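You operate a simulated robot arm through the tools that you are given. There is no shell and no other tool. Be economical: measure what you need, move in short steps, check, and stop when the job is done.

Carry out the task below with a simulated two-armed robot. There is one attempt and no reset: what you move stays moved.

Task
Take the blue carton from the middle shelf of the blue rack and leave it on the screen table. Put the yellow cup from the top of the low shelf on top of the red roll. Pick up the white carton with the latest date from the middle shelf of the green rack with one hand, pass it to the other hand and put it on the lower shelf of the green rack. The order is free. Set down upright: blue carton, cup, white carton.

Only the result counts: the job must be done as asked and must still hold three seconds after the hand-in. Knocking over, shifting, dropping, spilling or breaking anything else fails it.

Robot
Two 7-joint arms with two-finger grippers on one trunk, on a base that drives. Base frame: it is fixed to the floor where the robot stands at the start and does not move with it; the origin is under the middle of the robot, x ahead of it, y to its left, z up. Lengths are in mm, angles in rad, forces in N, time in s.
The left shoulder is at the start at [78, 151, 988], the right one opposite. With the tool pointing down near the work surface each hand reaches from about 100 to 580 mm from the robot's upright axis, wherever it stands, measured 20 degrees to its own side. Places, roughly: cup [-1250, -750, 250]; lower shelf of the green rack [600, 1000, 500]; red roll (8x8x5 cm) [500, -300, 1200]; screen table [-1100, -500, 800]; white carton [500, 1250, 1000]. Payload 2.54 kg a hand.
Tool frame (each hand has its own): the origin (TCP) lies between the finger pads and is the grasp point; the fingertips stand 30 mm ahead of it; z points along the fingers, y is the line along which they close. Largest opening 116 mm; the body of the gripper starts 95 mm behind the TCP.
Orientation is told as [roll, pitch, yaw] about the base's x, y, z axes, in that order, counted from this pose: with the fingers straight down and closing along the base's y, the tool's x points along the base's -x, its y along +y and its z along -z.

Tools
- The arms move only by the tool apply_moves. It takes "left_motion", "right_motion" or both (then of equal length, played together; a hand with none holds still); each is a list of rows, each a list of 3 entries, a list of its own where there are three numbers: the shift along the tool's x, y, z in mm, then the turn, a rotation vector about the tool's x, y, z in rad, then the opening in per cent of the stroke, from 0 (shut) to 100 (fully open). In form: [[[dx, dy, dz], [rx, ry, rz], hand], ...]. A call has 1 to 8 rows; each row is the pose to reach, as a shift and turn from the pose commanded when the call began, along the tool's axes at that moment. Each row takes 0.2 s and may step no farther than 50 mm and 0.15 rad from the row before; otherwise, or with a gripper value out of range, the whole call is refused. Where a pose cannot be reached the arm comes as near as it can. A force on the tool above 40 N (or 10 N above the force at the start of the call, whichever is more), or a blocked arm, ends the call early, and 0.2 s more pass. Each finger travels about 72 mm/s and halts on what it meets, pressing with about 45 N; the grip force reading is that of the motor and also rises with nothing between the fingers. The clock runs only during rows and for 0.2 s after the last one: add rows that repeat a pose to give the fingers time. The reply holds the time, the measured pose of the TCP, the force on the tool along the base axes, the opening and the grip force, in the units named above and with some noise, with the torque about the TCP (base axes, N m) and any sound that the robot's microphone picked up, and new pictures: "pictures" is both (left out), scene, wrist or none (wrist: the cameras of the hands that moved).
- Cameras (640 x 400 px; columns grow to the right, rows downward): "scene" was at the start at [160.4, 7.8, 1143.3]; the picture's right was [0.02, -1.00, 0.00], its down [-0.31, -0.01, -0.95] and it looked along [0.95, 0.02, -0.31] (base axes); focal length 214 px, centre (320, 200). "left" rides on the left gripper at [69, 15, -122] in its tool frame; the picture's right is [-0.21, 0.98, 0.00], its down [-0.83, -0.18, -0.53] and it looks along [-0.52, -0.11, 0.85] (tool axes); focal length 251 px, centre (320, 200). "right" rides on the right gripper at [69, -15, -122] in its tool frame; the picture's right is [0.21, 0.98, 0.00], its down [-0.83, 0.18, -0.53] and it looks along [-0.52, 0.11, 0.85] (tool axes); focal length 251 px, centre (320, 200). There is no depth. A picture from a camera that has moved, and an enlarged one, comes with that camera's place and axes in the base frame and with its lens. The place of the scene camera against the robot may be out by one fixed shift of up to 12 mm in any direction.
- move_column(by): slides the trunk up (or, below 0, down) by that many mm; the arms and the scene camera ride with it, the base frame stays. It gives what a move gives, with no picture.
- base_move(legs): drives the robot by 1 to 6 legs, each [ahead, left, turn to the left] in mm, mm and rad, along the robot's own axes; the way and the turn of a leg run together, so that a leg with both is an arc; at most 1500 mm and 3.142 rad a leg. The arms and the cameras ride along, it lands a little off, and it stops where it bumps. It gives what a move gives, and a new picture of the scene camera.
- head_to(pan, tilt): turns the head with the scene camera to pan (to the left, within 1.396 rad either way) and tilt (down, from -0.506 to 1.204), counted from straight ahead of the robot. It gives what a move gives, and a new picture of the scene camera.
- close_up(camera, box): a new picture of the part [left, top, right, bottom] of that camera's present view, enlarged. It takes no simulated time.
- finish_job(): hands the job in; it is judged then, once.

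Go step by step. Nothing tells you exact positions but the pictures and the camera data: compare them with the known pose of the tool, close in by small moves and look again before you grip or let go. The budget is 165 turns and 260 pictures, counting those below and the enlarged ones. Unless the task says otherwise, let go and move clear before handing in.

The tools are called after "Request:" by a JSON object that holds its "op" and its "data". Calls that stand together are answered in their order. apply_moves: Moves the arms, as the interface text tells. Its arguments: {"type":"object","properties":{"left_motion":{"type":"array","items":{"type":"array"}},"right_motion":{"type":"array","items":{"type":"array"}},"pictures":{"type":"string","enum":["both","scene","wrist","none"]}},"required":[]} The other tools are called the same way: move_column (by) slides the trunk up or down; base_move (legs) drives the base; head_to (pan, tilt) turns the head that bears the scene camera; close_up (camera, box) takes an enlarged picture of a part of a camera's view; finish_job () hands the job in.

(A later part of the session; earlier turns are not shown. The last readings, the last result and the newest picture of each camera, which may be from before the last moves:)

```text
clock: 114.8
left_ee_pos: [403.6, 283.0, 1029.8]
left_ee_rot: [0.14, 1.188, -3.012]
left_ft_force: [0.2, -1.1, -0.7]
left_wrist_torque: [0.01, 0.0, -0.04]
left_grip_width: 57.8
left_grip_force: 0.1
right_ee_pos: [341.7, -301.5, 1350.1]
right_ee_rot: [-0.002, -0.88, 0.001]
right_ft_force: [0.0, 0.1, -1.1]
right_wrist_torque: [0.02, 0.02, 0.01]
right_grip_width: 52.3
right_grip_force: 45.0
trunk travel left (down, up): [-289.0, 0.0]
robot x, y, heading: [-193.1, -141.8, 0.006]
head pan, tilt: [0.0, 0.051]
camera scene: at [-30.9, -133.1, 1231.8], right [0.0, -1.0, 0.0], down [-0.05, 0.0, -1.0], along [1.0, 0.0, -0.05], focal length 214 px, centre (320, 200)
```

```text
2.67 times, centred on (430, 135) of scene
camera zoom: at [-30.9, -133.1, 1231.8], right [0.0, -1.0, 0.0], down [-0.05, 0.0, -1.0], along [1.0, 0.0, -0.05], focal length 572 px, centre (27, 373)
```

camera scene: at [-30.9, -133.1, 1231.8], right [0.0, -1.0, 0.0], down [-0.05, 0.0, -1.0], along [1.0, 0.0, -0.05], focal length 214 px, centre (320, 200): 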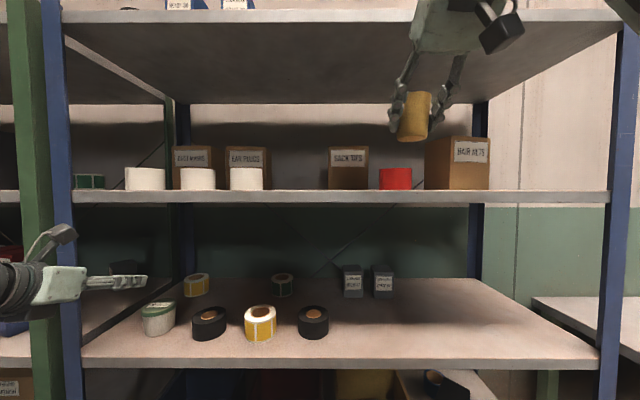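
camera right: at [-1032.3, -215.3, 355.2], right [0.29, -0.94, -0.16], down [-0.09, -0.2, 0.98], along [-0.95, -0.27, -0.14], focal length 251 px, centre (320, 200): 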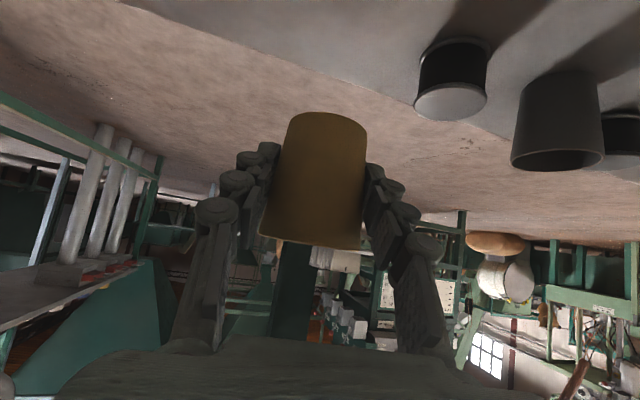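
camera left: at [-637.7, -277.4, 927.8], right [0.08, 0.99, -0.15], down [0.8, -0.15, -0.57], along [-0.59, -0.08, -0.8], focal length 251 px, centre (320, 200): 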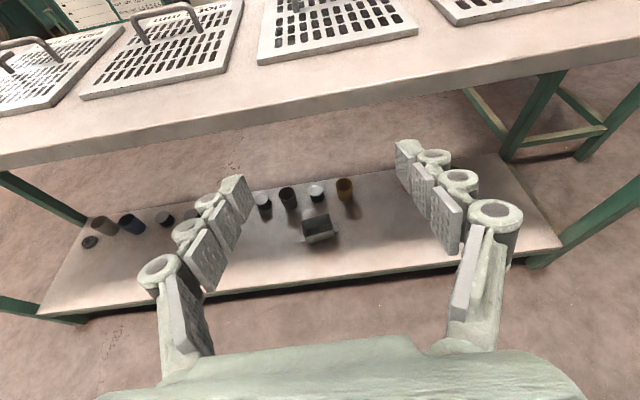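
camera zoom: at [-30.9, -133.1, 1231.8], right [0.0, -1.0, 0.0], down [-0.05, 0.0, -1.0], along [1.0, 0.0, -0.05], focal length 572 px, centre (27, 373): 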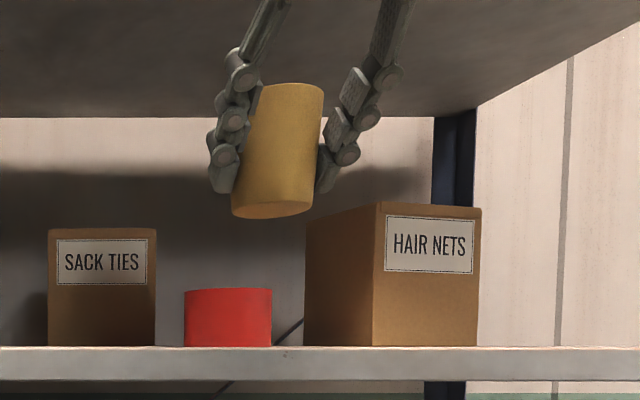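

Request:
{"op": "close_up", "data": {"camera": "right", "box": [230, 50, 390, 150]}}

```text
4.00 times, centred on (310, 100) of right
camera zoom: at [204.2, -314.9, 1374.3], right [-0.14, 0.98, -0.16], down [0.12, 0.18, 0.98], along [0.98, 0.12, -0.14], focal length 1006 px, centre (360, 600)
```

zoom: 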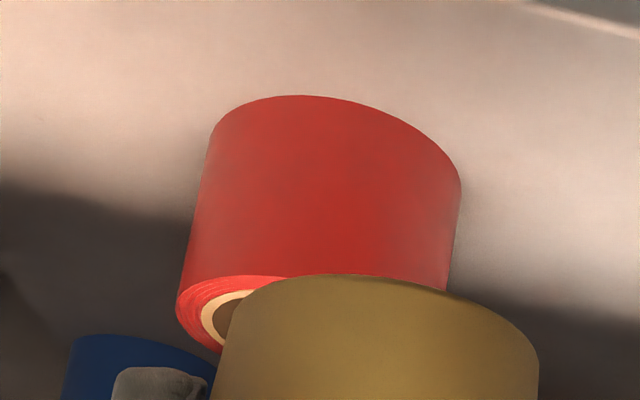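

The wrist view gives the roll base at about (499, -309, 1196), so its top is near z≈1246. Driving in 100 mm with the cup still high.

Request:
{"op": "base_move", "data": {"legs": [[100, 0, -0.005]]}}

Request:
{"op": "close_up", "data": {"camera": "right", "box": [0, 0, 640, 400]}}

```text
clock: 116.0
left_ee_pos: [504.8, 279.5, 1030.9]
left_ee_rot: [0.14, 1.188, -3.02]
left_ft_force: [0.0, -0.1, 0.3]
left_wrist_torque: [-0.02, 0.0, -0.03]
left_grip_width: 58.2
left_grip_force: 0.1
right_ee_pos: [440.7, -303.5, 1349.2]
right_ee_rot: [0.0, -0.879, -0.006]
right_ft_force: [1.0, 0.2, -0.1]
right_wrist_torque: [-0.02, 0.05, -0.01]
right_grip_width: 52.3
right_grip_force: 44.6
trunk travel left (down, up): [-289.0, 0.0]
robot x, y, heading: [-93.5, -139.8, -0.004]
head pan, tilt: [0.0, 0.051]
camera scene: at [69.0, -134.2, 1231.8], right [0.0, -1.0, 0.0], down [-0.05, 0.0, -1.0], along [1.0, 0.0, -0.05], focal length 214 px, centre (320, 200)
```

scene: 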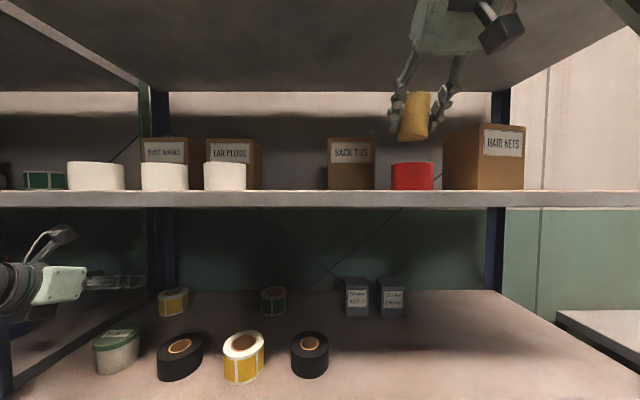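

```text
1.00 times, centred on (320, 200) of right (not enlarged: the box is as wide or as high as the picture)
camera zoom: at [303.0, -317.5, 1374.2], right [-0.13, 0.98, -0.17], down [0.12, 0.18, 0.98], along [0.98, 0.11, -0.14], focal length 251 px, centre (320, 200)
```

zoom: 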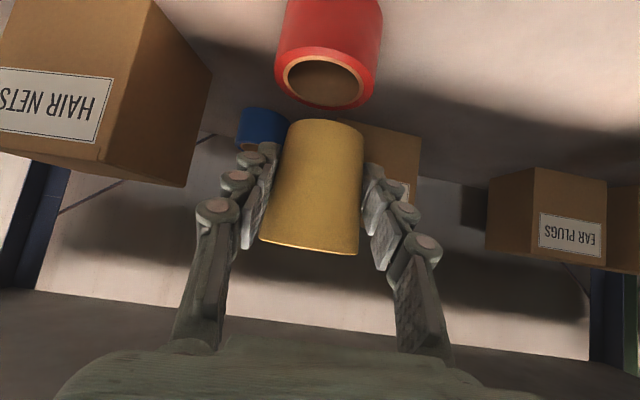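

Roll top centre is now at (488, -309, 1248). Moving over it and partly down.

Request:
{"op": "apply_moves", "data": {"right_motion": [[[-30, -5, 37], [0, 0, 0], 38], [[-15, -5, 50], [0, 0, 0], 38], [[-5, -5, 60], [0, 0, 0], 38]]}}

Request:
{"op": "close_up", "data": {"camera": "scene", "box": [340, 60, 500, 210]}}

```text
clock: 116.8
left_ee_pos: [505.1, 278.8, 1030.8]
left_ee_rot: [0.143, 1.189, -3.02]
left_ft_force: [0.9, 0.9, -0.2]
left_wrist_torque: [0.03, 0.03, -0.03]
left_grip_width: 58.0
left_grip_force: 0.0
right_ee_pos: [490.7, -308.8, 1316.2]
right_ee_rot: [0.0, -0.879, -0.006]
right_ft_force: [-0.1, -0.1, -1.2]
right_wrist_torque: [0.0, 0.02, 0.01]
right_grip_width: 52.5
right_grip_force: 45.0
trunk travel left (down, up): [-289.0, 0.0]
robot x, y, heading: [-88.8, -139.2, -0.006]
head pan, tilt: [0.0, 0.051]
camera scene: at [68.6, -134.2, 1231.8], right [0.0, -1.0, 0.0], down [-0.05, 0.0, -1.0], along [1.0, 0.0, -0.05], focal length 214 px, centre (320, 200)
camera right: at [352.4, -322.2, 1340.1], right [-0.13, 0.98, -0.17], down [0.12, 0.18, 0.98], along [0.98, 0.11, -0.14], focal length 251 px, centre (320, 200)
```

scene: 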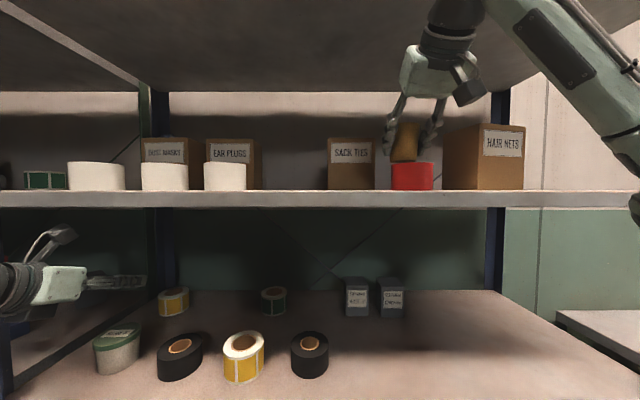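
right: 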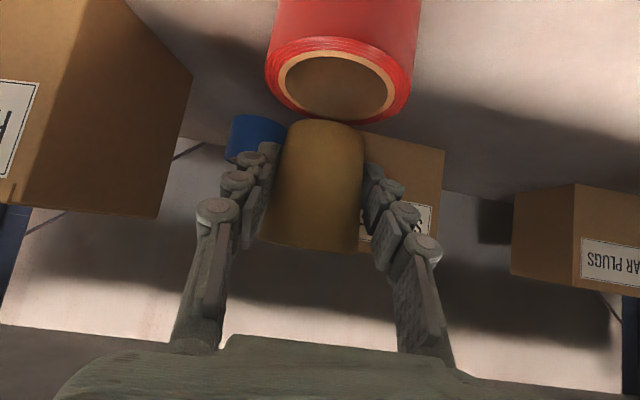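

```text
2.67 times, centred on (420, 135) of scene
camera zoom: at [68.6, -134.2, 1231.8], right [0.0, -1.0, 0.0], down [-0.05, 0.0, -1.0], along [1.0, 0.0, -0.05], focal length 572 px, centre (53, 373)
```

zoom: 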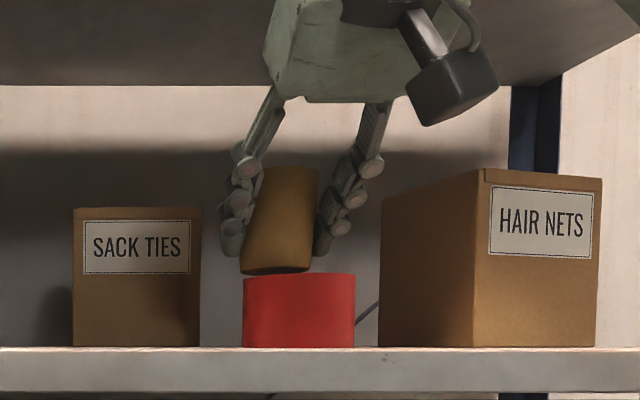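

The cup's base looks ~18 mm too far forward of the roll's centre. Correcting back and lowering some more.

Request:
{"op": "apply_moves", "data": {"right_motion": [[[11, -3, -14], [0, 0, 0], 38], [[23, -3, -4], [0, 0, 0], 38], [[23, -3, -4], [0, 0, 0], 38]], "pictures": "wrist"}}

Request:
{"op": "close_up", "data": {"camera": "scene", "box": [360, 90, 480, 200]}}

```text
clock: 117.6
left_ee_pos: [503.7, 279.1, 1032.7]
left_ee_rot: [0.143, 1.19, -3.017]
left_ft_force: [0.2, -0.8, 1.0]
left_wrist_torque: [0.02, 0.04, 0.02]
left_grip_width: 58.2
left_grip_force: 0.1
right_ee_pos: [471.0, -311.5, 1304.0]
right_ee_rot: [0.006, -0.889, -0.01]
right_ft_force: [4.7, -2.1, 23.7]
right_wrist_torque: [-0.02, -0.37, 0.0]
right_grip_width: 52.4
right_grip_force: 45.4
trunk travel left (down, up): [-289.0, 0.0]
robot x, y, heading: [-91.0, -139.6, -0.002]
head pan, tilt: [0.0, 0.051]
camera right: at [332.5, -324.8, 1328.2], right [-0.13, 0.98, -0.16], down [0.11, 0.18, 0.98], along [0.99, 0.11, -0.13], focal length 251 px, centre (320, 200)
```

right: 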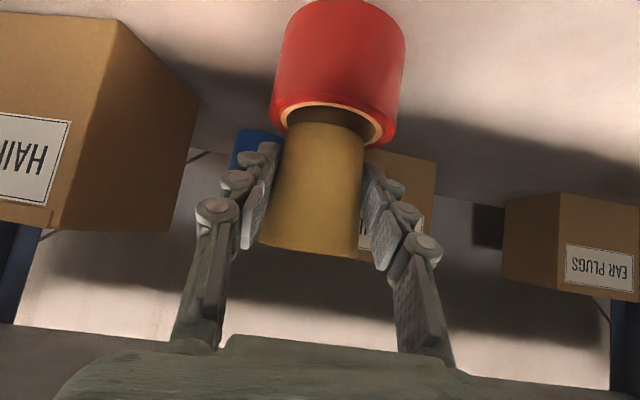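

```text
3.64 times, centred on (420, 145) of scene
camera zoom: at [66.8, -133.8, 1232.6], right [0.0, -1.0, 0.0], down [-0.05, 0.0, -1.0], along [1.0, 0.0, -0.05], focal length 780 px, centre (-44, 400)
```

zoom: 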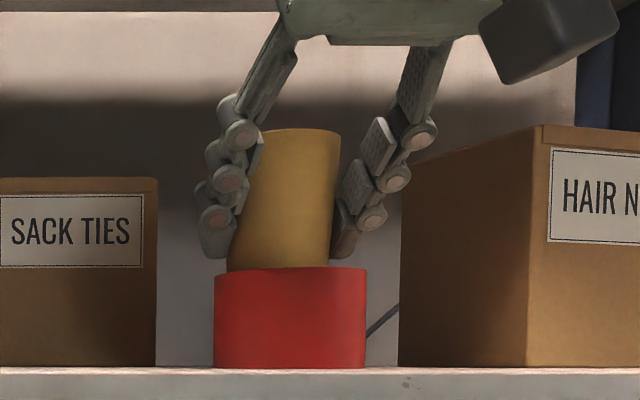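

Contact already (≈24 N). I'll zoom to judge how the cup's base sits relative to the roll's ring.

Request:
{"op": "close_up", "data": {"camera": "right", "box": [240, 60, 430, 180]}}

```text
3.33 times, centred on (335, 120) of right
camera zoom: at [332.5, -324.8, 1328.2], right [-0.13, 0.98, -0.16], down [0.11, 0.18, 0.98], along [0.99, 0.11, -0.13], focal length 838 px, centre (270, 467)
```

zoom: 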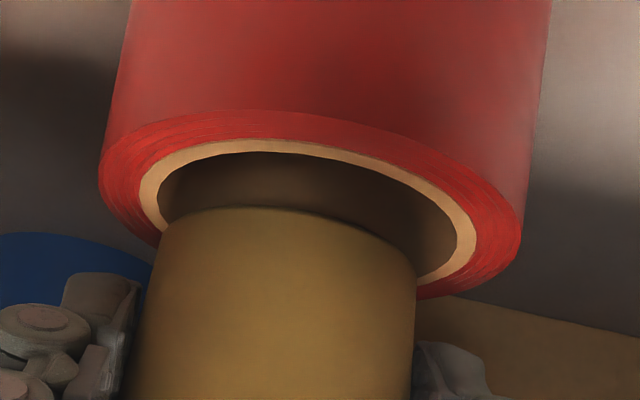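

The cup's base is ~24 mm forward of concentric. Lifting slightly, moving back 24 mm and 4 mm left, then checking.

Request:
{"op": "apply_moves", "data": {"right_motion": [[[-8, 0, -7], [0, 0, 0], 38], [[8, 4, -25], [0, 0, 0], 38], [[8, 4, -25], [0, 0, 0], 38]], "pictures": "none"}}

Request:
{"op": "close_up", "data": {"camera": "right", "box": [240, 40, 430, 160]}}

Request:
{"op": "close_up", "data": {"camera": "scene", "box": [360, 90, 480, 200]}}

```text
clock: 118.4
left_ee_pos: [504.4, 279.3, 1030.5]
left_ee_rot: [0.14, 1.187, -3.019]
left_ft_force: [-0.5, -0.8, 0.2]
left_wrist_torque: [-0.01, -0.04, 0.03]
left_grip_width: 57.8
left_grip_force: 0.0
right_ee_pos: [449.1, -307.7, 1309.5]
right_ee_rot: [-0.002, -0.878, -0.002]
right_ft_force: [-0.4, -0.3, -0.8]
right_wrist_torque: [0.0, -0.01, -0.01]
right_grip_width: 52.3
right_grip_force: 45.3
trunk travel left (down, up): [-289.0, 0.0]
robot x, y, heading: [-94.4, -139.9, -0.009]
head pan, tilt: [0.0, 0.051]
```

```text
3.33 times, centred on (335, 100) of right
camera zoom: at [310.5, -321.0, 1334.9], right [-0.13, 0.98, -0.17], down [0.12, 0.18, 0.98], along [0.98, 0.11, -0.14], focal length 838 px, centre (270, 533)
```

zoom: 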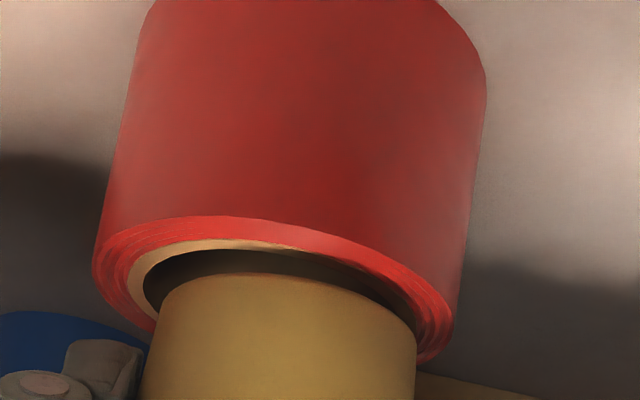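

```text
3.64 times, centred on (420, 145) of scene
camera zoom: at [68.5, -134.1, 1231.7], right [0.0, -1.0, 0.0], down [-0.05, 0.0, -1.0], along [1.0, 0.0, -0.05], focal length 780 px, centre (-44, 400)
```

zoom: 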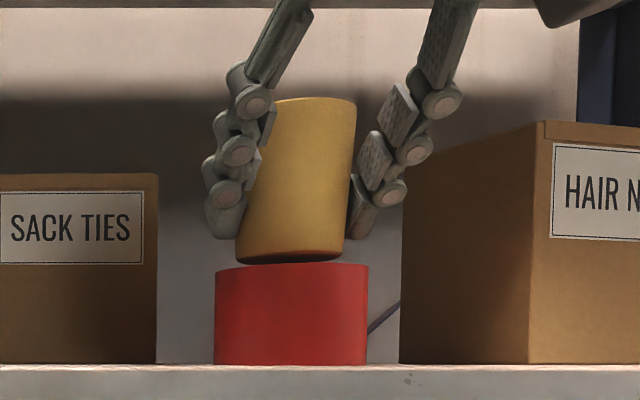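

Now nearly concentric. Lowering in 2 mm steps to feel for contact.

Request:
{"op": "apply_moves", "data": {"right_motion": [[[1.5, 0, 1.3], [0, 0, 0], 38], [[3.1, 0, 2.6], [0, 0, 0], 38], [[4.6, 0, 3.8], [0, 0, 0], 38], [[5.4, 0, 4.5], [0, 0, 0], 38], [[5.4, 0, 4.5], [0, 0, 0], 38]], "pictures": "none"}}

```text
clock: 119.6
left_ee_pos: [504.1, 279.8, 1032.0]
left_ee_rot: [0.141, 1.19, -3.019]
left_ft_force: [0.4, -0.4, 1.0]
left_wrist_torque: [0.0, -0.02, -0.01]
left_grip_width: 58.3
left_grip_force: 0.0
right_ee_pos: [447.0, -306.9, 1304.5]
right_ee_rot: [0.005, -0.884, -0.008]
right_ft_force: [2.8, 0.2, 10.3]
right_wrist_torque: [0.08, -0.24, 0.02]
right_grip_width: 52.1
right_grip_force: 45.5
trunk travel left (down, up): [-289.0, 0.0]
robot x, y, heading: [-89.5, -135.8, -0.003]
head pan, tilt: [0.0, 0.051]
```

Contact at the same height, so the roll's top carries the cup. Quick check of centring before release.

Request:
{"op": "close_up", "data": {"camera": "right", "box": [240, 40, 430, 160]}}

Request:
{"op": "close_up", "data": {"camera": "scene", "box": [360, 90, 480, 200]}}

```text
3.33 times, centred on (335, 100) of right
camera zoom: at [308.5, -321.7, 1328.8], right [-0.13, 0.98, -0.16], down [0.11, 0.18, 0.98], along [0.98, 0.11, -0.13], focal length 838 px, centre (270, 533)
```

zoom: 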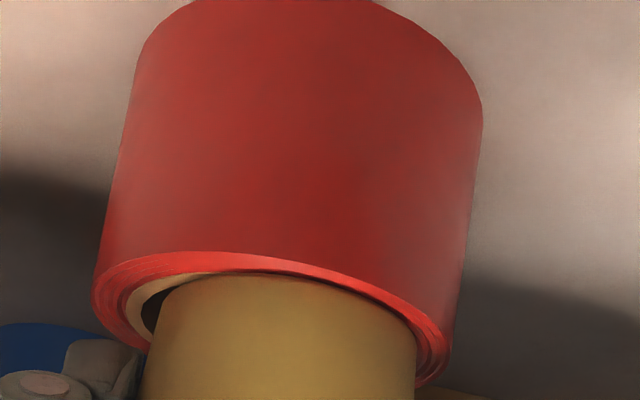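

```text
3.64 times, centred on (420, 145) of scene
camera zoom: at [67.7, -134.0, 1232.1], right [0.0, -1.0, 0.0], down [-0.05, 0.0, -1.0], along [1.0, 0.0, -0.05], focal length 780 px, centre (-44, 400)
```

zoom: 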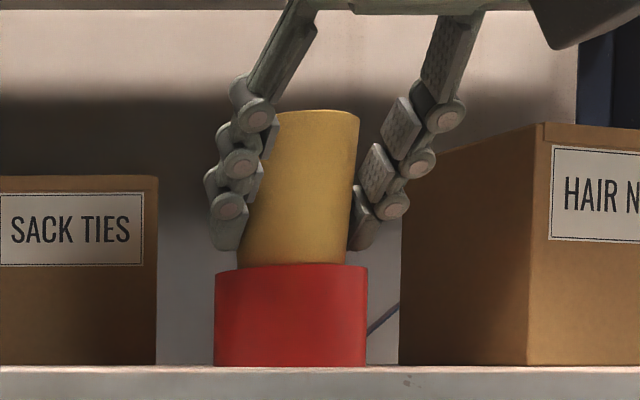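

Centred within a few mm. Releasing.

Request:
{"op": "apply_moves", "data": {"right_motion": [[[-0.5, 0, -0.4], [0, 0, 0], 46], [[-0.5, 0, -0.4], [0, 0, 0], 54], [[-0.5, 0, -0.4], [0, 0, 0], 66], [[-0.5, 0, -0.4], [0, 0, 0], 72], [[-0.5, 0, -0.4], [0, 0, 0], 72]], "pictures": "wrist"}}

```text
clock: 120.8
left_ee_pos: [504.6, 279.9, 1030.4]
left_ee_rot: [0.141, 1.189, -3.019]
left_ft_force: [-0.1, 0.3, 0.4]
left_wrist_torque: [-0.02, -0.01, -0.01]
left_grip_width: 58.2
left_grip_force: 0.1
right_ee_pos: [446.3, -308.5, 1303.5]
right_ee_rot: [0.0, -0.881, -0.005]
right_ft_force: [-0.4, 0.1, -0.3]
right_wrist_torque: [-0.01, -0.03, -0.01]
right_grip_width: 83.6
right_grip_force: 0.1
trunk travel left (down, up): [-289.0, 0.0]
robot x, y, heading: [-94.5, -140.2, -0.002]
head pan, tilt: [0.0, 0.051]
camera right: at [309.1, -321.5, 1328.6], right [-0.13, 0.98, -0.17], down [0.12, 0.18, 0.98], along [0.98, 0.11, -0.14], focal length 251 px, centre (320, 200)
```

right: 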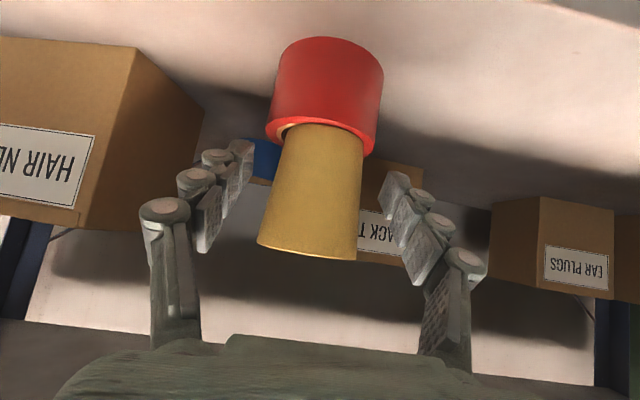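

The cup stands freely. Withdrawing the right hand along the fingers, then backing the base.

Request:
{"op": "apply_moves", "data": {"right_motion": [[[10, 0, -45], [0, 0, 0], 72], [[20, 0, -90], [0, 0, 0], 72], [[20, 0, -130], [0, 0, 0], 72]], "pictures": "none"}}

Request:
{"op": "base_move", "data": {"legs": [[-250, 0, 0]]}}

```text
clock: 121.6
left_ee_pos: [504.5, 278.6, 1030.5]
left_ee_rot: [0.141, 1.19, -3.018]
left_ft_force: [0.3, 1.2, 0.3]
left_wrist_torque: [-0.01, 0.0, 0.0]
left_grip_width: 57.8
left_grip_force: 0.1
right_ee_pos: [333.9, -306.2, 1368.8]
right_ee_rot: [0.001, -0.881, -0.004]
right_ft_force: [-0.6, 0.0, 0.6]
right_wrist_torque: [-0.04, -0.04, -0.02]
right_grip_width: 83.6
right_grip_force: 0.0
trunk travel left (down, up): [-289.0, 0.0]
robot x, y, heading: [-92.2, -137.4, -0.0]
head pan, tilt: [0.0, 0.051]
```

```text
clock: 123.4
left_ee_pos: [255.6, 278.6, 1030.5]
left_ee_rot: [0.14, 1.189, -3.019]
left_ft_force: [-0.2, -0.4, -0.1]
left_wrist_torque: [0.01, -0.01, 0.02]
left_grip_width: 58.4
left_grip_force: 0.1
right_ee_pos: [86.1, -306.8, 1369.3]
right_ee_rot: [-0.001, -0.879, -0.006]
right_ft_force: [-1.1, 0.6, 1.4]
right_wrist_torque: [0.02, -0.07, 0.02]
right_grip_width: 83.6
right_grip_force: 0.1
trunk travel left (down, up): [-289.0, 0.0]
robot x, y, heading: [-341.3, -139.9, -0.006]
head pan, tilt: [0.0, 0.051]
camera scene: at [-181.5, -133.5, 1232.0], right [0.0, -1.0, 0.0], down [-0.05, 0.0, -1.0], along [1.0, 0.0, -0.05], focal length 214 px, centre (320, 200)
```

scene: 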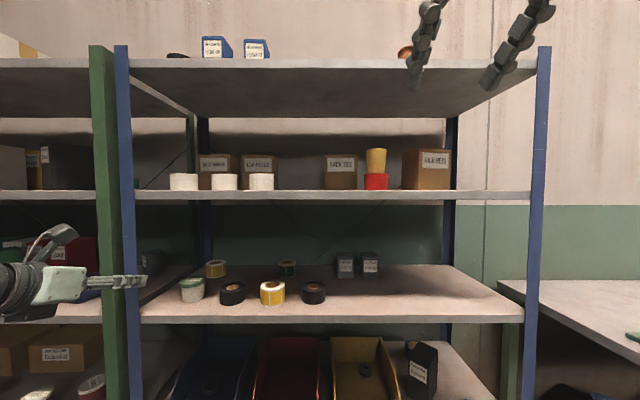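

Cup rests on the roll. Now moving over to the green rack to find the white cartons.

Request:
{"op": "base_move", "data": {"legs": [[0, 1000, 0.006]]}}

Request:
{"op": "head_to", "data": {"pan": 0.35, "tilt": 0.4}}

```text
clock: 133.4
left_ee_pos: [260.4, 1291.4, 1030.1]
left_ee_rot: [0.141, 1.189, -3.02]
left_ft_force: [0.3, 0.3, 0.1]
left_wrist_torque: [-0.02, -0.02, 0.0]
left_grip_width: 57.8
left_grip_force: 0.0
right_ee_pos: [90.8, 705.0, 1369.2]
right_ee_rot: [0.001, -0.879, -0.006]
right_ft_force: [-0.2, -0.4, -0.3]
right_wrist_torque: [-0.05, -0.01, 0.0]
right_grip_width: 83.2
right_grip_force: 0.1
trunk travel left (down, up): [-289.0, 0.0]
robot x, y, heading: [-336.3, 871.4, -0.0]
head pan, tilt: [0.0, 0.051]
camera scene: at [-177.2, 879.1, 1231.9], right [0.0, -1.0, 0.0], down [-0.05, 0.0, -1.0], along [1.0, 0.0, -0.05], focal length 214 px, centre (320, 200)
```

scene: 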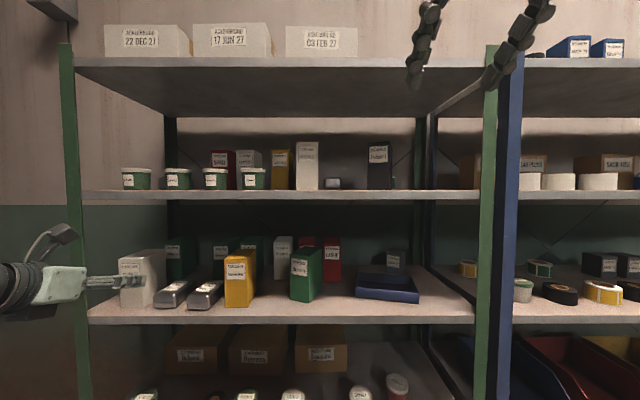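

```text
clock: 134.3
left_ee_pos: [260.4, 1290.7, 1030.7]
left_ee_rot: [0.139, 1.189, -3.022]
left_ft_force: [-0.6, 0.2, -0.1]
left_wrist_torque: [0.0, 0.04, -0.01]
left_grip_width: 58.0
left_grip_force: 0.1
right_ee_pos: [89.8, 706.3, 1369.5]
right_ee_rot: [0.001, -0.88, -0.007]
right_ft_force: [-0.4, 0.7, 0.0]
right_wrist_torque: [-0.02, -0.03, 0.0]
right_grip_width: 83.4
right_grip_force: 0.0
trunk travel left (down, up): [-289.0, 0.0]
robot x, y, heading: [-335.9, 872.1, -0.002]
head pan, tilt: [0.351, 0.4]
camera scene: at [-181.2, 910.8, 1199.6], right [0.34, -0.94, 0.0], down [-0.37, -0.13, -0.92], along [0.87, 0.31, -0.39], focal length 214 px, centre (320, 200)
```

scene: 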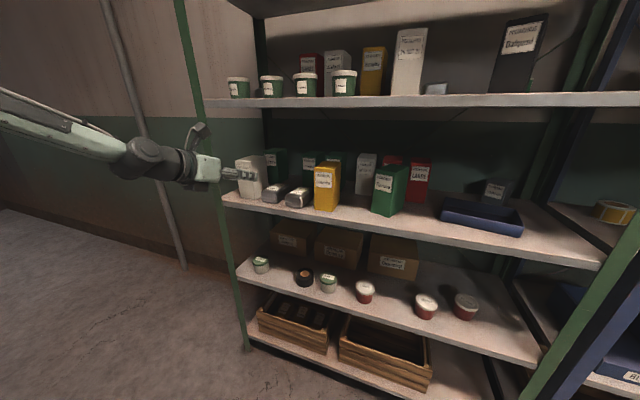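

Request:
{"op": "close_up", "data": {"camera": "scene", "box": [200, 130, 360, 230]}}

Request:
{"op": "close_up", "data": {"camera": "scene", "box": [340, 130, 540, 250]}}

Request:
{"op": "close_up", "data": {"camera": "left", "box": [0, 0, 640, 400]}}

```text
4.00 times, centred on (280, 180) of scene
camera zoom: at [-181.2, 910.8, 1199.6], right [0.34, -0.94, 0.0], down [-0.37, -0.13, -0.92], along [0.87, 0.31, -0.39], focal length 858 px, centre (480, 280)
```

zoom: 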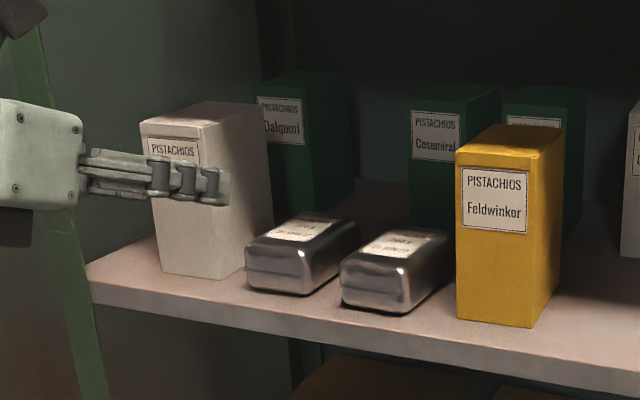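

```text
3.20 times, centred on (440, 190) of scene
camera zoom: at [-181.2, 910.8, 1199.6], right [0.34, -0.94, 0.0], down [-0.37, -0.13, -0.92], along [0.87, 0.31, -0.39], focal length 686 px, centre (-64, 232)
```

zoom: 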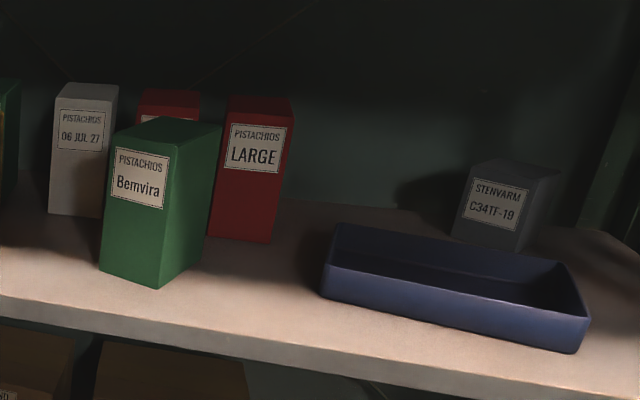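

```text
1.00 times, centred on (320, 200) of left (not enlarged: the box is as wide or as high as the picture)
camera zoom: at [173.0, 1283.0, 1140.3], right [-0.09, -0.98, -0.15], down [-0.8, 0.16, -0.58], along [0.59, 0.07, -0.8], focal length 251 px, centre (320, 200)
```

zoom: 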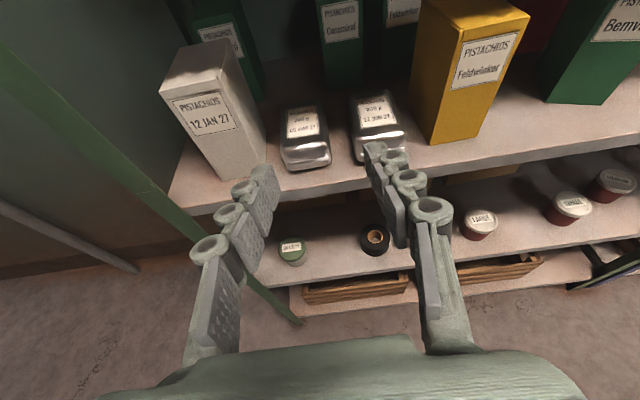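

On the middle shelf I see white cartons "12 JAN 27" (front left) and "06 JUL 27" (back middle). I'll shift so the left wrist camera faces the back one and check for others and clearances.

Request:
{"op": "base_move", "data": {"legs": [[40, -270, 0]]}}

Request:
{"op": "close_up", "data": {"camera": "left", "box": [0, 0, 640, 400]}}

Request:
{"op": "head_to", "data": {"pan": 0.9, "tilt": 0.3}}

```text
clock: 137.4
left_ee_pos: [298.8, 1021.9, 1030.7]
left_ee_rot: [0.14, 1.188, -3.02]
left_ft_force: [0.9, -0.8, -0.6]
left_wrist_torque: [0.0, 0.03, 0.01]
left_grip_width: 58.4
left_grip_force: 0.0
right_ee_pos: [128.1, 436.8, 1369.4]
right_ee_rot: [0.0, -0.88, -0.007]
right_ft_force: [-0.3, 0.0, -0.6]
right_wrist_torque: [-0.01, 0.03, 0.05]
right_grip_width: 83.5
right_grip_force: 0.0
trunk travel left (down, up): [-289.0, 0.0]
robot x, y, heading: [-295.1, 606.7, -0.003]
head pan, tilt: [0.351, 0.4]
camera scene: at [-142.2, 641.4, 1199.5], right [0.34, -0.94, 0.0], down [-0.37, -0.13, -0.92], along [0.87, 0.31, -0.39], focal length 214 px, centre (320, 200)
```

scene: 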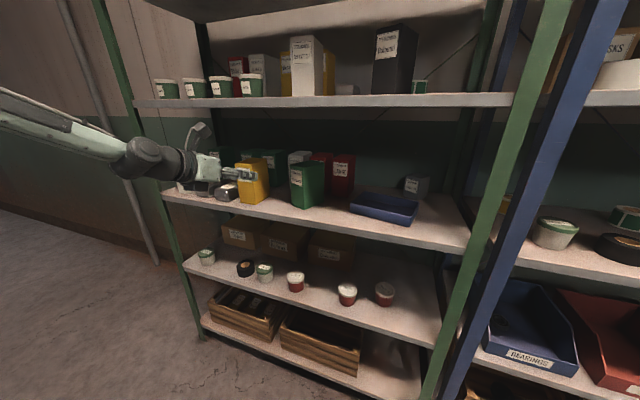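

```text
1.00 times, centred on (320, 200) of left (not enlarged: the box is as wide or as high as the picture)
camera zoom: at [212.2, 1013.3, 1140.4], right [-0.09, -0.98, -0.15], down [-0.8, 0.16, -0.58], along [0.59, 0.07, -0.8], focal length 251 px, centre (320, 200)
```

zoom: 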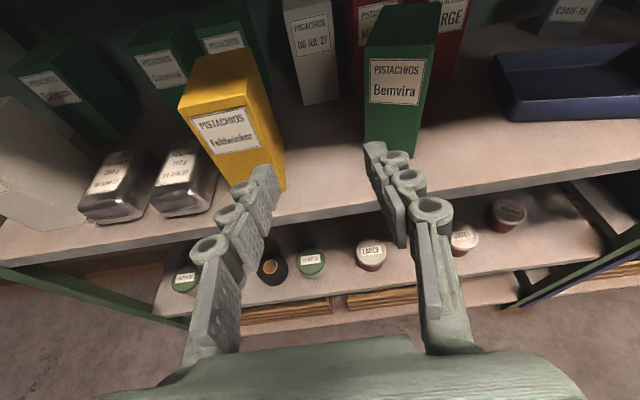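

```text
clock: 138.4
left_ee_pos: [298.6, 1021.3, 1030.5]
left_ee_rot: [0.142, 1.189, -3.021]
left_ft_force: [-0.4, -0.2, -0.7]
left_wrist_torque: [-0.01, -0.02, 0.0]
left_grip_width: 58.1
left_grip_force: 0.1
right_ee_pos: [129.7, 435.5, 1368.6]
right_ee_rot: [0.001, -0.879, -0.007]
right_ft_force: [0.7, -0.5, 0.1]
right_wrist_torque: [0.0, 0.0, 0.01]
right_grip_width: 83.5
right_grip_force: 0.1
trunk travel left (down, up): [-289.0, 0.0]
robot x, y, heading: [-297.5, 606.4, -0.0]
head pan, tilt: [0.901, 0.3]
camera scene: at [-171.0, 683.0, 1208.8], right [0.78, -0.63, 0.0], down [-0.18, -0.23, -0.96], along [0.6, 0.75, -0.3], focal length 214 px, centre (320, 200)
```

scene: 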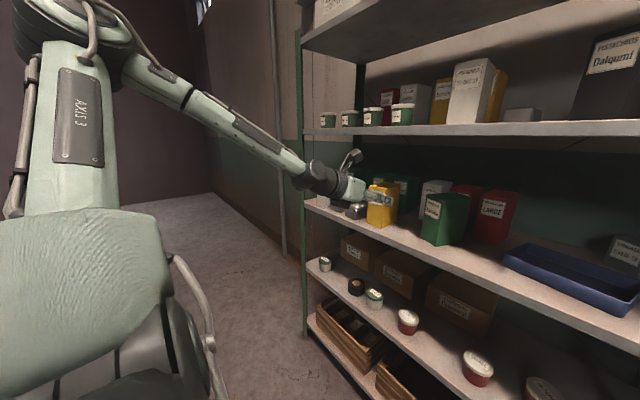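

Zooming to measure the gap and box heights.

Request:
{"op": "close_up", "data": {"camera": "left", "box": [170, 0, 450, 200]}}

Request:
{"op": "close_up", "data": {"camera": "scene", "box": [340, 160, 540, 270]}}

```text
2.00 times, centred on (310, 100) of left
camera zoom: at [212.2, 1013.5, 1140.3], right [-0.09, -0.98, -0.15], down [-0.8, 0.16, -0.58], along [0.59, 0.07, -0.8], focal length 503 px, centre (340, 400)
```

zoom: 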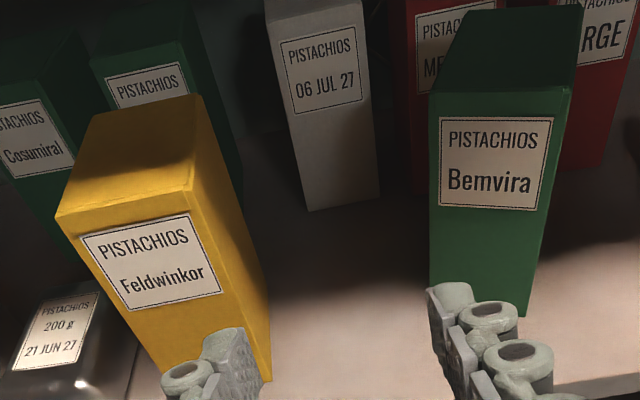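

```text
3.20 times, centred on (440, 215) of scene
camera zoom: at [-171.0, 683.0, 1208.8], right [0.78, -0.63, 0.0], down [-0.18, -0.23, -0.96], along [0.6, 0.75, -0.3], focal length 686 px, centre (-64, 152)
```

zoom: 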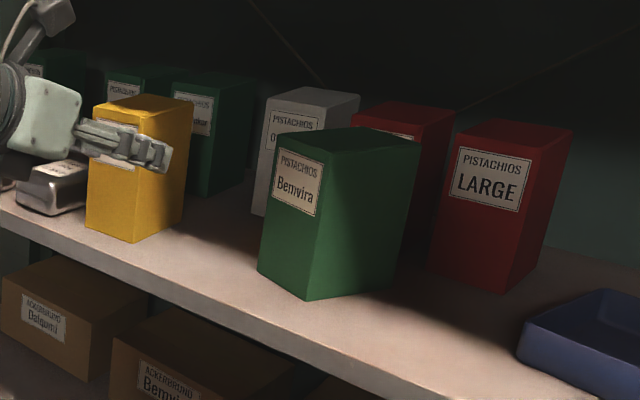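

Measured: shelf gap between the yellow and green cartons is ~135 mm and the white "06 JUL 27" carton (~72 wide, ~115 deep, ~154 tall) stands behind it. Before picking I'll test whether the left hand can yaw to the right for a head-on hand-over.

Request:
{"op": "apply_moves", "data": {"left_motion": [[[0, 20, 0], [-0.129, -0.006, 0.053], 50], [[0, 40, 0], [-0.259, -0.012, 0.106], 50], [[0, 60, 0], [-0.388, -0.018, 0.158], 50], [[0, 80, 0], [-0.517, -0.025, 0.211], 50], [[0, 100, 0], [-0.647, -0.031, 0.264], 50], [[0, 120, 0], [-0.776, -0.037, 0.317], 50], [[0, 140, 0], [-0.906, -0.043, 0.369], 50], [[0, 160, 0], [-1.035, -0.049, 0.422], 50]], "pictures": "none"}}

Request:
{"op": "head_to", "data": {"pan": 0.3, "tilt": 0.3}}

```text
clock: 140.2
left_ee_pos: [298.9, 862.4, 1039.1]
left_ee_rot: [0.108, 1.192, 2.111]
left_ft_force: [-0.5, -1.1, 0.3]
left_wrist_torque: [0.02, 0.04, -0.04]
left_grip_width: 58.0
left_grip_force: 0.1
right_ee_pos: [129.3, 435.1, 1369.0]
right_ee_rot: [0.0, -0.88, -0.007]
right_ft_force: [0.3, 1.2, -0.3]
right_wrist_torque: [0.02, 0.02, -0.01]
right_grip_width: 83.5
right_grip_force: 0.0
trunk travel left (down, up): [-289.0, 0.0]
robot x, y, heading: [-296.7, 604.3, -0.002]
head pan, tilt: [0.901, 0.3]
```

```text
clock: 141.2
left_ee_pos: [297.7, 862.4, 1039.9]
left_ee_rot: [0.105, 1.194, 2.114]
left_ft_force: [0.3, 0.4, -0.5]
left_wrist_torque: [-0.02, 0.02, 0.0]
left_grip_width: 57.9
left_grip_force: 0.0
right_ee_pos: [128.4, 436.6, 1369.4]
right_ee_rot: [0.001, -0.879, -0.006]
right_ft_force: [0.3, -0.1, -0.1]
right_wrist_torque: [0.01, 0.03, 0.0]
right_grip_width: 83.4
right_grip_force: 0.0
trunk travel left (down, up): [-289.0, 0.0]
robot x, y, heading: [-293.1, 605.5, -0.002]
head pan, tilt: [0.3, 0.3]
camera scene: at [-140.1, 637.4, 1208.8], right [0.29, -0.96, 0.0], down [-0.28, -0.09, -0.96], along [0.91, 0.28, -0.3], focal length 214 px, centre (320, 200)
```

scene: 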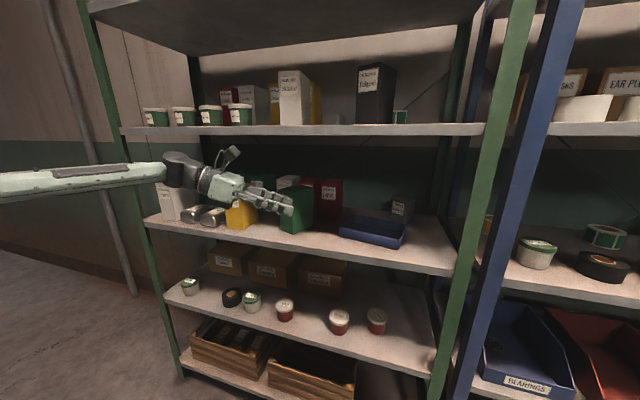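

The left hand yaws well. Now turning it fully to point right, and testing the right hand pointing left at a similar height.

Request:
{"op": "apply_moves", "data": {"left_motion": [[[4, 17, 11], [-0.115, -0.005, 0.047], 50], [[9, 35, 22], [-0.231, -0.011, 0.094], 50], [[13, 52, 33], [-0.346, -0.016, 0.141], 50], [[18, 70, 44], [-0.462, -0.022, 0.188], 50], [[18, 70, 44], [-0.462, -0.022, 0.188], 50], [[18, 70, 44], [-0.462, -0.022, 0.188], 50], [[18, 70, 44], [-0.462, -0.022, 0.188], 50], [[18, 70, 44], [-0.462, -0.022, 0.188], 50]], "right_motion": [[[24, 0, 30], [-0.115, 0, -0.095], 80], [[48, 0, 59], [-0.231, 0, -0.191], 80], [[72, 0, 89], [-0.346, 0, -0.287], 80], [[97, 0, 118], [-0.462, 0, -0.383], 80], [[121, 0, 148], [-0.577, 0, -0.478], 80], [[145, 0, 178], [-0.693, 0, -0.574], 80], [[169, 0, 207], [-0.808, 0, -0.67], 80], [[193, 0, 237], [-0.924, 0, -0.766], 80]], "pictures": "scene"}}

```text
clock: 143.0
left_ee_pos: [240.1, 790.0, 1049.4]
left_ee_rot: [0.078, 1.169, 1.597]
left_ft_force: [0.5, -0.8, -0.3]
left_wrist_torque: [-0.02, 0.0, -0.02]
left_grip_width: 57.9
left_grip_force: 0.0
left hand out of reach, approached as far as the arm can: row 4, 5, 6, 7, 8
right_ee_pos: [188.2, 434.4, 1067.9]
right_ee_rot: [-0.001, -0.88, 1.196]
right_ft_force: [-0.3, -0.3, 0.2]
right_wrist_torque: [-0.01, -0.01, 0.04]
right_grip_width: 92.7
right_grip_force: 0.1
trunk travel left (down, up): [-289.0, 0.0]
robot x, y, heading: [-293.9, 609.2, -0.008]
head pan, tilt: [0.3, 0.3]
camera scene: at [-139.6, 637.1, 1208.7], right [0.29, -0.96, 0.0], down [-0.28, -0.09, -0.96], along [0.91, 0.28, -0.3], focal length 214 px, centre (320, 200)
```

scene: 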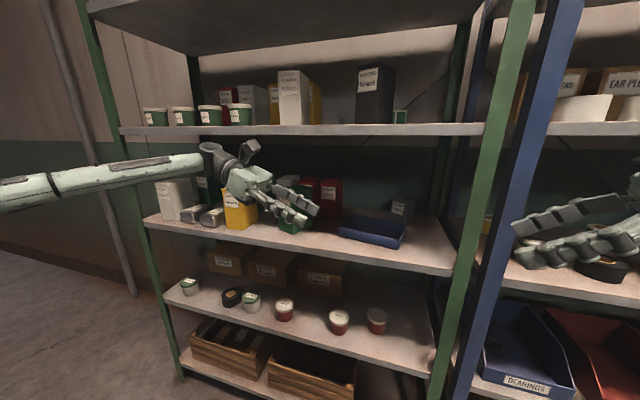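

Both hands can meet head-on. Now returning the left hand to its forward picking pose and tucking the right hand back.

Request:
{"op": "apply_moves", "data": {"left_motion": [[[-13, -8, -25], [0.129, 0.004, -0.054], 70], [[-27, -16, -51], [0.258, 0.008, -0.109], 75], [[-40, -24, -76], [0.386, 0.012, -0.163], 75], [[-54, -32, -102], [0.515, 0.016, -0.218], 75], [[-67, -40, -127], [0.644, 0.021, -0.272], 75], [[-80, -48, -152], [0.773, 0.025, -0.327], 75], [[-94, -56, -178], [0.902, 0.029, -0.381], 75], [[-107, -64, -203], [1.03, 0.033, -0.436], 75]], "right_motion": [[[10, 18, -12], [0, 0, 0], 80], [[20, 36, -24], [0, 0, 0], 80], [[29, 54, -35], [0, 0, 0], 80], [[39, 72, -47], [0, 0, 0], 80], [[49, 91, -59], [0, 0, 0], 80], [[58, 109, -70], [0, 0, 0], 80], [[68, 127, -82], [0, 0, 0], 80], [[78, 145, -94], [0, 0, 0], 80]], "pictures": "none"}}

```text
clock: 144.8
left_ee_pos: [317.8, 1015.0, 1023.8]
left_ee_rot: [0.134, 1.172, 2.758]
left_ft_force: [-0.4, -0.1, 0.1]
left_wrist_torque: [-0.03, 0.01, 0.03]
left_grip_width: 86.7
left_grip_force: 0.1
right_ee_pos: [7.3, 376.4, 1069.4]
right_ee_rot: [-0.003, -0.88, 1.195]
right_ft_force: [0.9, -0.7, -1.1]
right_wrist_torque: [0.01, -0.02, 0.0]
right_grip_width: 92.7
right_grip_force: 0.1
trunk travel left (down, up): [-289.0, 0.0]
robot x, y, heading: [-298.8, 607.3, -0.003]
head pan, tilt: [0.3, 0.3]
```

Request:
{"op": "apply_moves", "data": {"left_motion": [[[0, 0, 0], [0.128, 0.03, -0.039], 75], [[0, 0, 0], [0.256, 0.06, -0.078], 75], [[0, 0, 0], [0.384, 0.09, -0.116], 75], [[0, 0, 0], [0.51, 0.118, -0.155], 75], [[0, 0, 0], [0.51, 0.118, -0.155], 75]], "pictures": "wrist"}}

```text
clock: 146.0
left_ee_pos: [318.9, 1072.9, 1014.2]
left_ee_rot: [0.1, 1.235, 2.991]
left_ft_force: [0.0, 0.0, -0.4]
left_wrist_torque: [0.01, -0.02, 0.01]
left_grip_width: 87.1
left_grip_force: 0.1
left hand out of reach, approached as far as the arm can: row 2, 3, 4, 5
right_ee_pos: [8.8, 374.9, 1071.3]
right_ee_rot: [-0.001, -0.878, 1.196]
right_ft_force: [0.4, 0.6, 0.1]
right_wrist_torque: [-0.03, 0.05, 0.04]
right_grip_width: 92.8
right_grip_force: 0.1
trunk travel left (down, up): [-289.0, 0.0]
robot x, y, heading: [-297.9, 607.4, -0.008]
head pan, tilt: [0.3, 0.3]
camera left: at [227.3, 1084.6, 1118.4], right [-0.31, -0.94, -0.17], down [-0.71, 0.34, -0.61], along [0.63, -0.07, -0.77], focal length 251 px, centre (320, 200)
```

left: 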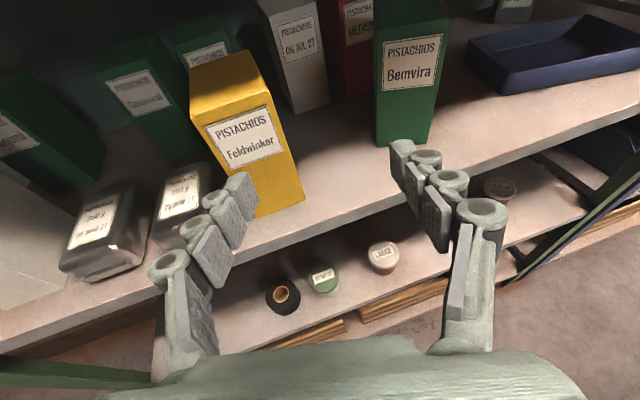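

The flatter tilt pushed the hand outward; I'll return to the proven tilt (pitch≈1.19, pointing straight ahead).

Request:
{"op": "apply_moves", "data": {"left_motion": [[[4, 28, 2], [0.12, -0.022, -0.042], 75], [[10, 56, 4], [0.243, -0.045, -0.084], 75], [[10, 56, 4], [0.243, -0.045, -0.084], 75]], "pictures": "none"}}

```text
clock: 146.8
left_ee_pos: [318.5, 1074.2, 1012.4]
left_ee_rot: [0.098, 1.236, 2.992]
left_ft_force: [0.1, -1.0, 0.7]
left_wrist_torque: [0.01, -0.01, -0.01]
left_grip_width: 86.9
left_grip_force: 0.2
left hand out of reach, approached as far as the arm can: row 1, 2, 3
right_ee_pos: [8.1, 375.6, 1070.4]
right_ee_rot: [-0.002, -0.88, 1.195]
right_ft_force: [-0.7, 0.1, 0.7]
right_wrist_torque: [0.0, -0.01, 0.01]
right_grip_width: 92.8
right_grip_force: 0.1
trunk travel left (down, up): [-289.0, 0.0]
robot x, y, heading: [-297.8, 603.0, -0.006]
head pan, tilt: [0.3, 0.3]
```

Request:
{"op": "base_move", "data": {"legs": [[-200, 0, 0]]}}

Request:
{"op": "apply_moves", "data": {"left_motion": [[[8, 10, 35], [0, 0, 0], 75], [[16, 20, 70], [0.06, 0, -0.02], 75], [[26, 30, 100], [0.12, -0.01, -0.042], 75], [[26, 40, 100], [0.18, -0.03, -0.063], 75], [[26, 50, 100], [0.243, -0.045, -0.084], 75], [[26, 50, 100], [0.243, -0.045, -0.084], 75]], "pictures": "none"}}

```text
clock: 148.4
left_ee_pos: [121.3, 1073.6, 1013.2]
left_ee_rot: [0.099, 1.235, 2.988]
left_ft_force: [-0.1, 0.2, 0.1]
left_wrist_torque: [0.0, 0.05, -0.05]
left_grip_width: 87.1
left_grip_force: 0.1
right_ee_pos: [-190.8, 377.0, 1069.6]
right_ee_rot: [0.001, -0.879, 1.194]
right_ft_force: [-0.3, -0.1, 0.0]
right_wrist_torque: [-0.04, 0.01, -0.02]
right_grip_width: 92.8
right_grip_force: 0.1
trunk travel left (down, up): [-289.0, 0.0]
robot x, y, heading: [-495.4, 604.9, -0.002]
head pan, tilt: [0.3, 0.3]
camera scene: at [-337.3, 638.1, 1208.9], right [0.29, -0.96, 0.0], down [-0.28, -0.09, -0.96], along [0.91, 0.28, -0.3], focal length 214 px, centre (320, 200)
```

scene: 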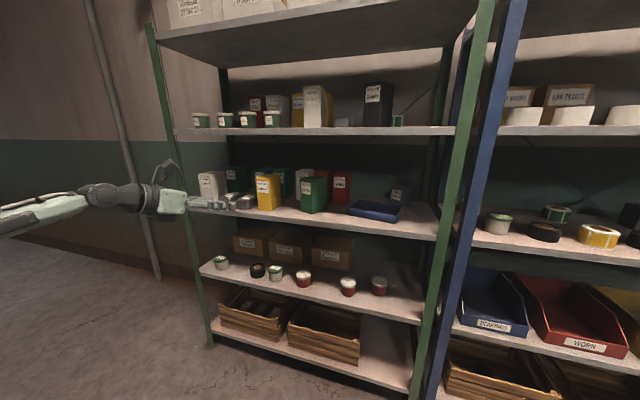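

```text
clock: 149.8
left_ee_pos: [147.9, 1065.9, 1010.7]
left_ee_rot: [0.107, 1.237, 2.984]
left_ft_force: [0.2, 0.2, 0.6]
left_wrist_torque: [-0.02, 0.01, -0.02]
left_grip_width: 87.3
left_grip_force: 0.0
left hand out of reach, approached as far as the arm can: row 1, 2, 3, 4, 5, 6
right_ee_pos: [-189.2, 376.6, 1069.4]
right_ee_rot: [0.0, -0.879, 1.195]
right_ft_force: [0.2, 0.5, 0.0]
right_wrist_torque: [0.03, -0.01, 0.0]
right_grip_width: 92.7
right_grip_force: 0.0
trunk travel left (down, up): [-289.0, 0.0]
robot x, y, heading: [-492.2, 608.7, -0.007]
head pan, tilt: [0.3, 0.3]
```

Request:
{"op": "apply_moves", "data": {"left_motion": [[[0, 0, 45], [0, 0, 0], 75], [[0, 0, 90], [0, 0, 0], 75], [[20, 0, 125], [0, 0, 0], 75], [[40, 0, 150], [0, 0, 0], 75]], "pictures": "none"}}

```text
clock: 150.8
left_ee_pos: [298.8, 1025.1, 995.1]
left_ee_rot: [0.1, 1.236, 2.983]
left_ft_force: [0.4, -0.3, -0.1]
left_wrist_torque: [-0.02, 0.0, 0.0]
left_grip_width: 86.6
left_grip_force: 0.0
right_ee_pos: [-188.8, 377.0, 1070.0]
right_ee_rot: [0.001, -0.88, 1.194]
right_ft_force: [0.0, 0.0, 0.5]
right_wrist_torque: [0.0, 0.0, 0.02]
right_grip_width: 92.9
right_grip_force: 0.0
trunk travel left (down, up): [-289.0, 0.0]
robot x, y, heading: [-493.5, 602.1, -0.003]
head pan, tilt: [0.3, 0.3]
```

Extending forward works. Now trying the yaw correction from this extended position.

Request:
{"op": "apply_moves", "data": {"left_motion": [[[0, 0, 0], [0.12, -0.022, -0.042], 75], [[0, 0, 0], [0.243, -0.045, -0.084], 75], [[0, 0, 0], [0.243, -0.045, -0.084], 75]], "pictures": "wrist"}}

```text
clock: 151.6
left_ee_pos: [296.9, 1025.5, 996.2]
left_ee_rot: [0.073, 1.186, -3.067]
left_ft_force: [-0.3, 0.2, -0.6]
left_wrist_torque: [-0.01, 0.01, -0.02]
left_grip_width: 87.2
left_grip_force: 0.0
right_ee_pos: [-188.4, 377.6, 1070.1]
right_ee_rot: [-0.002, -0.878, 1.194]
right_ft_force: [0.5, 0.2, 1.2]
right_wrist_torque: [0.01, 0.01, 0.0]
right_grip_width: 92.9
right_grip_force: 0.1
trunk travel left (down, up): [-289.0, 0.0]
robot x, y, heading: [-490.3, 605.9, -0.005]
head pan, tilt: [0.3, 0.3]
camera left: at [211.0, 1013.1, 1106.5], right [-0.08, -0.98, -0.17], down [-0.81, 0.16, -0.57], along [0.59, 0.09, -0.8], focal length 251 px, centre (320, 200)
```

left: 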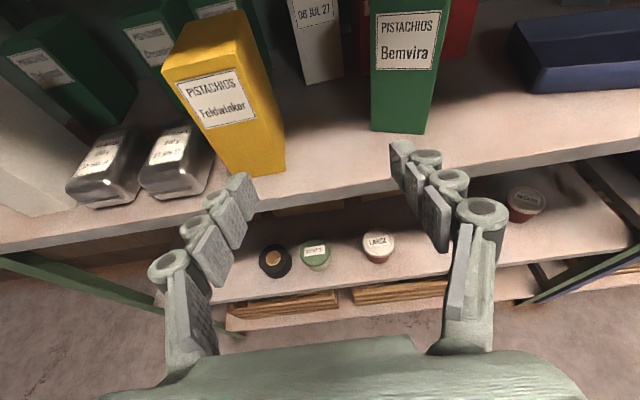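

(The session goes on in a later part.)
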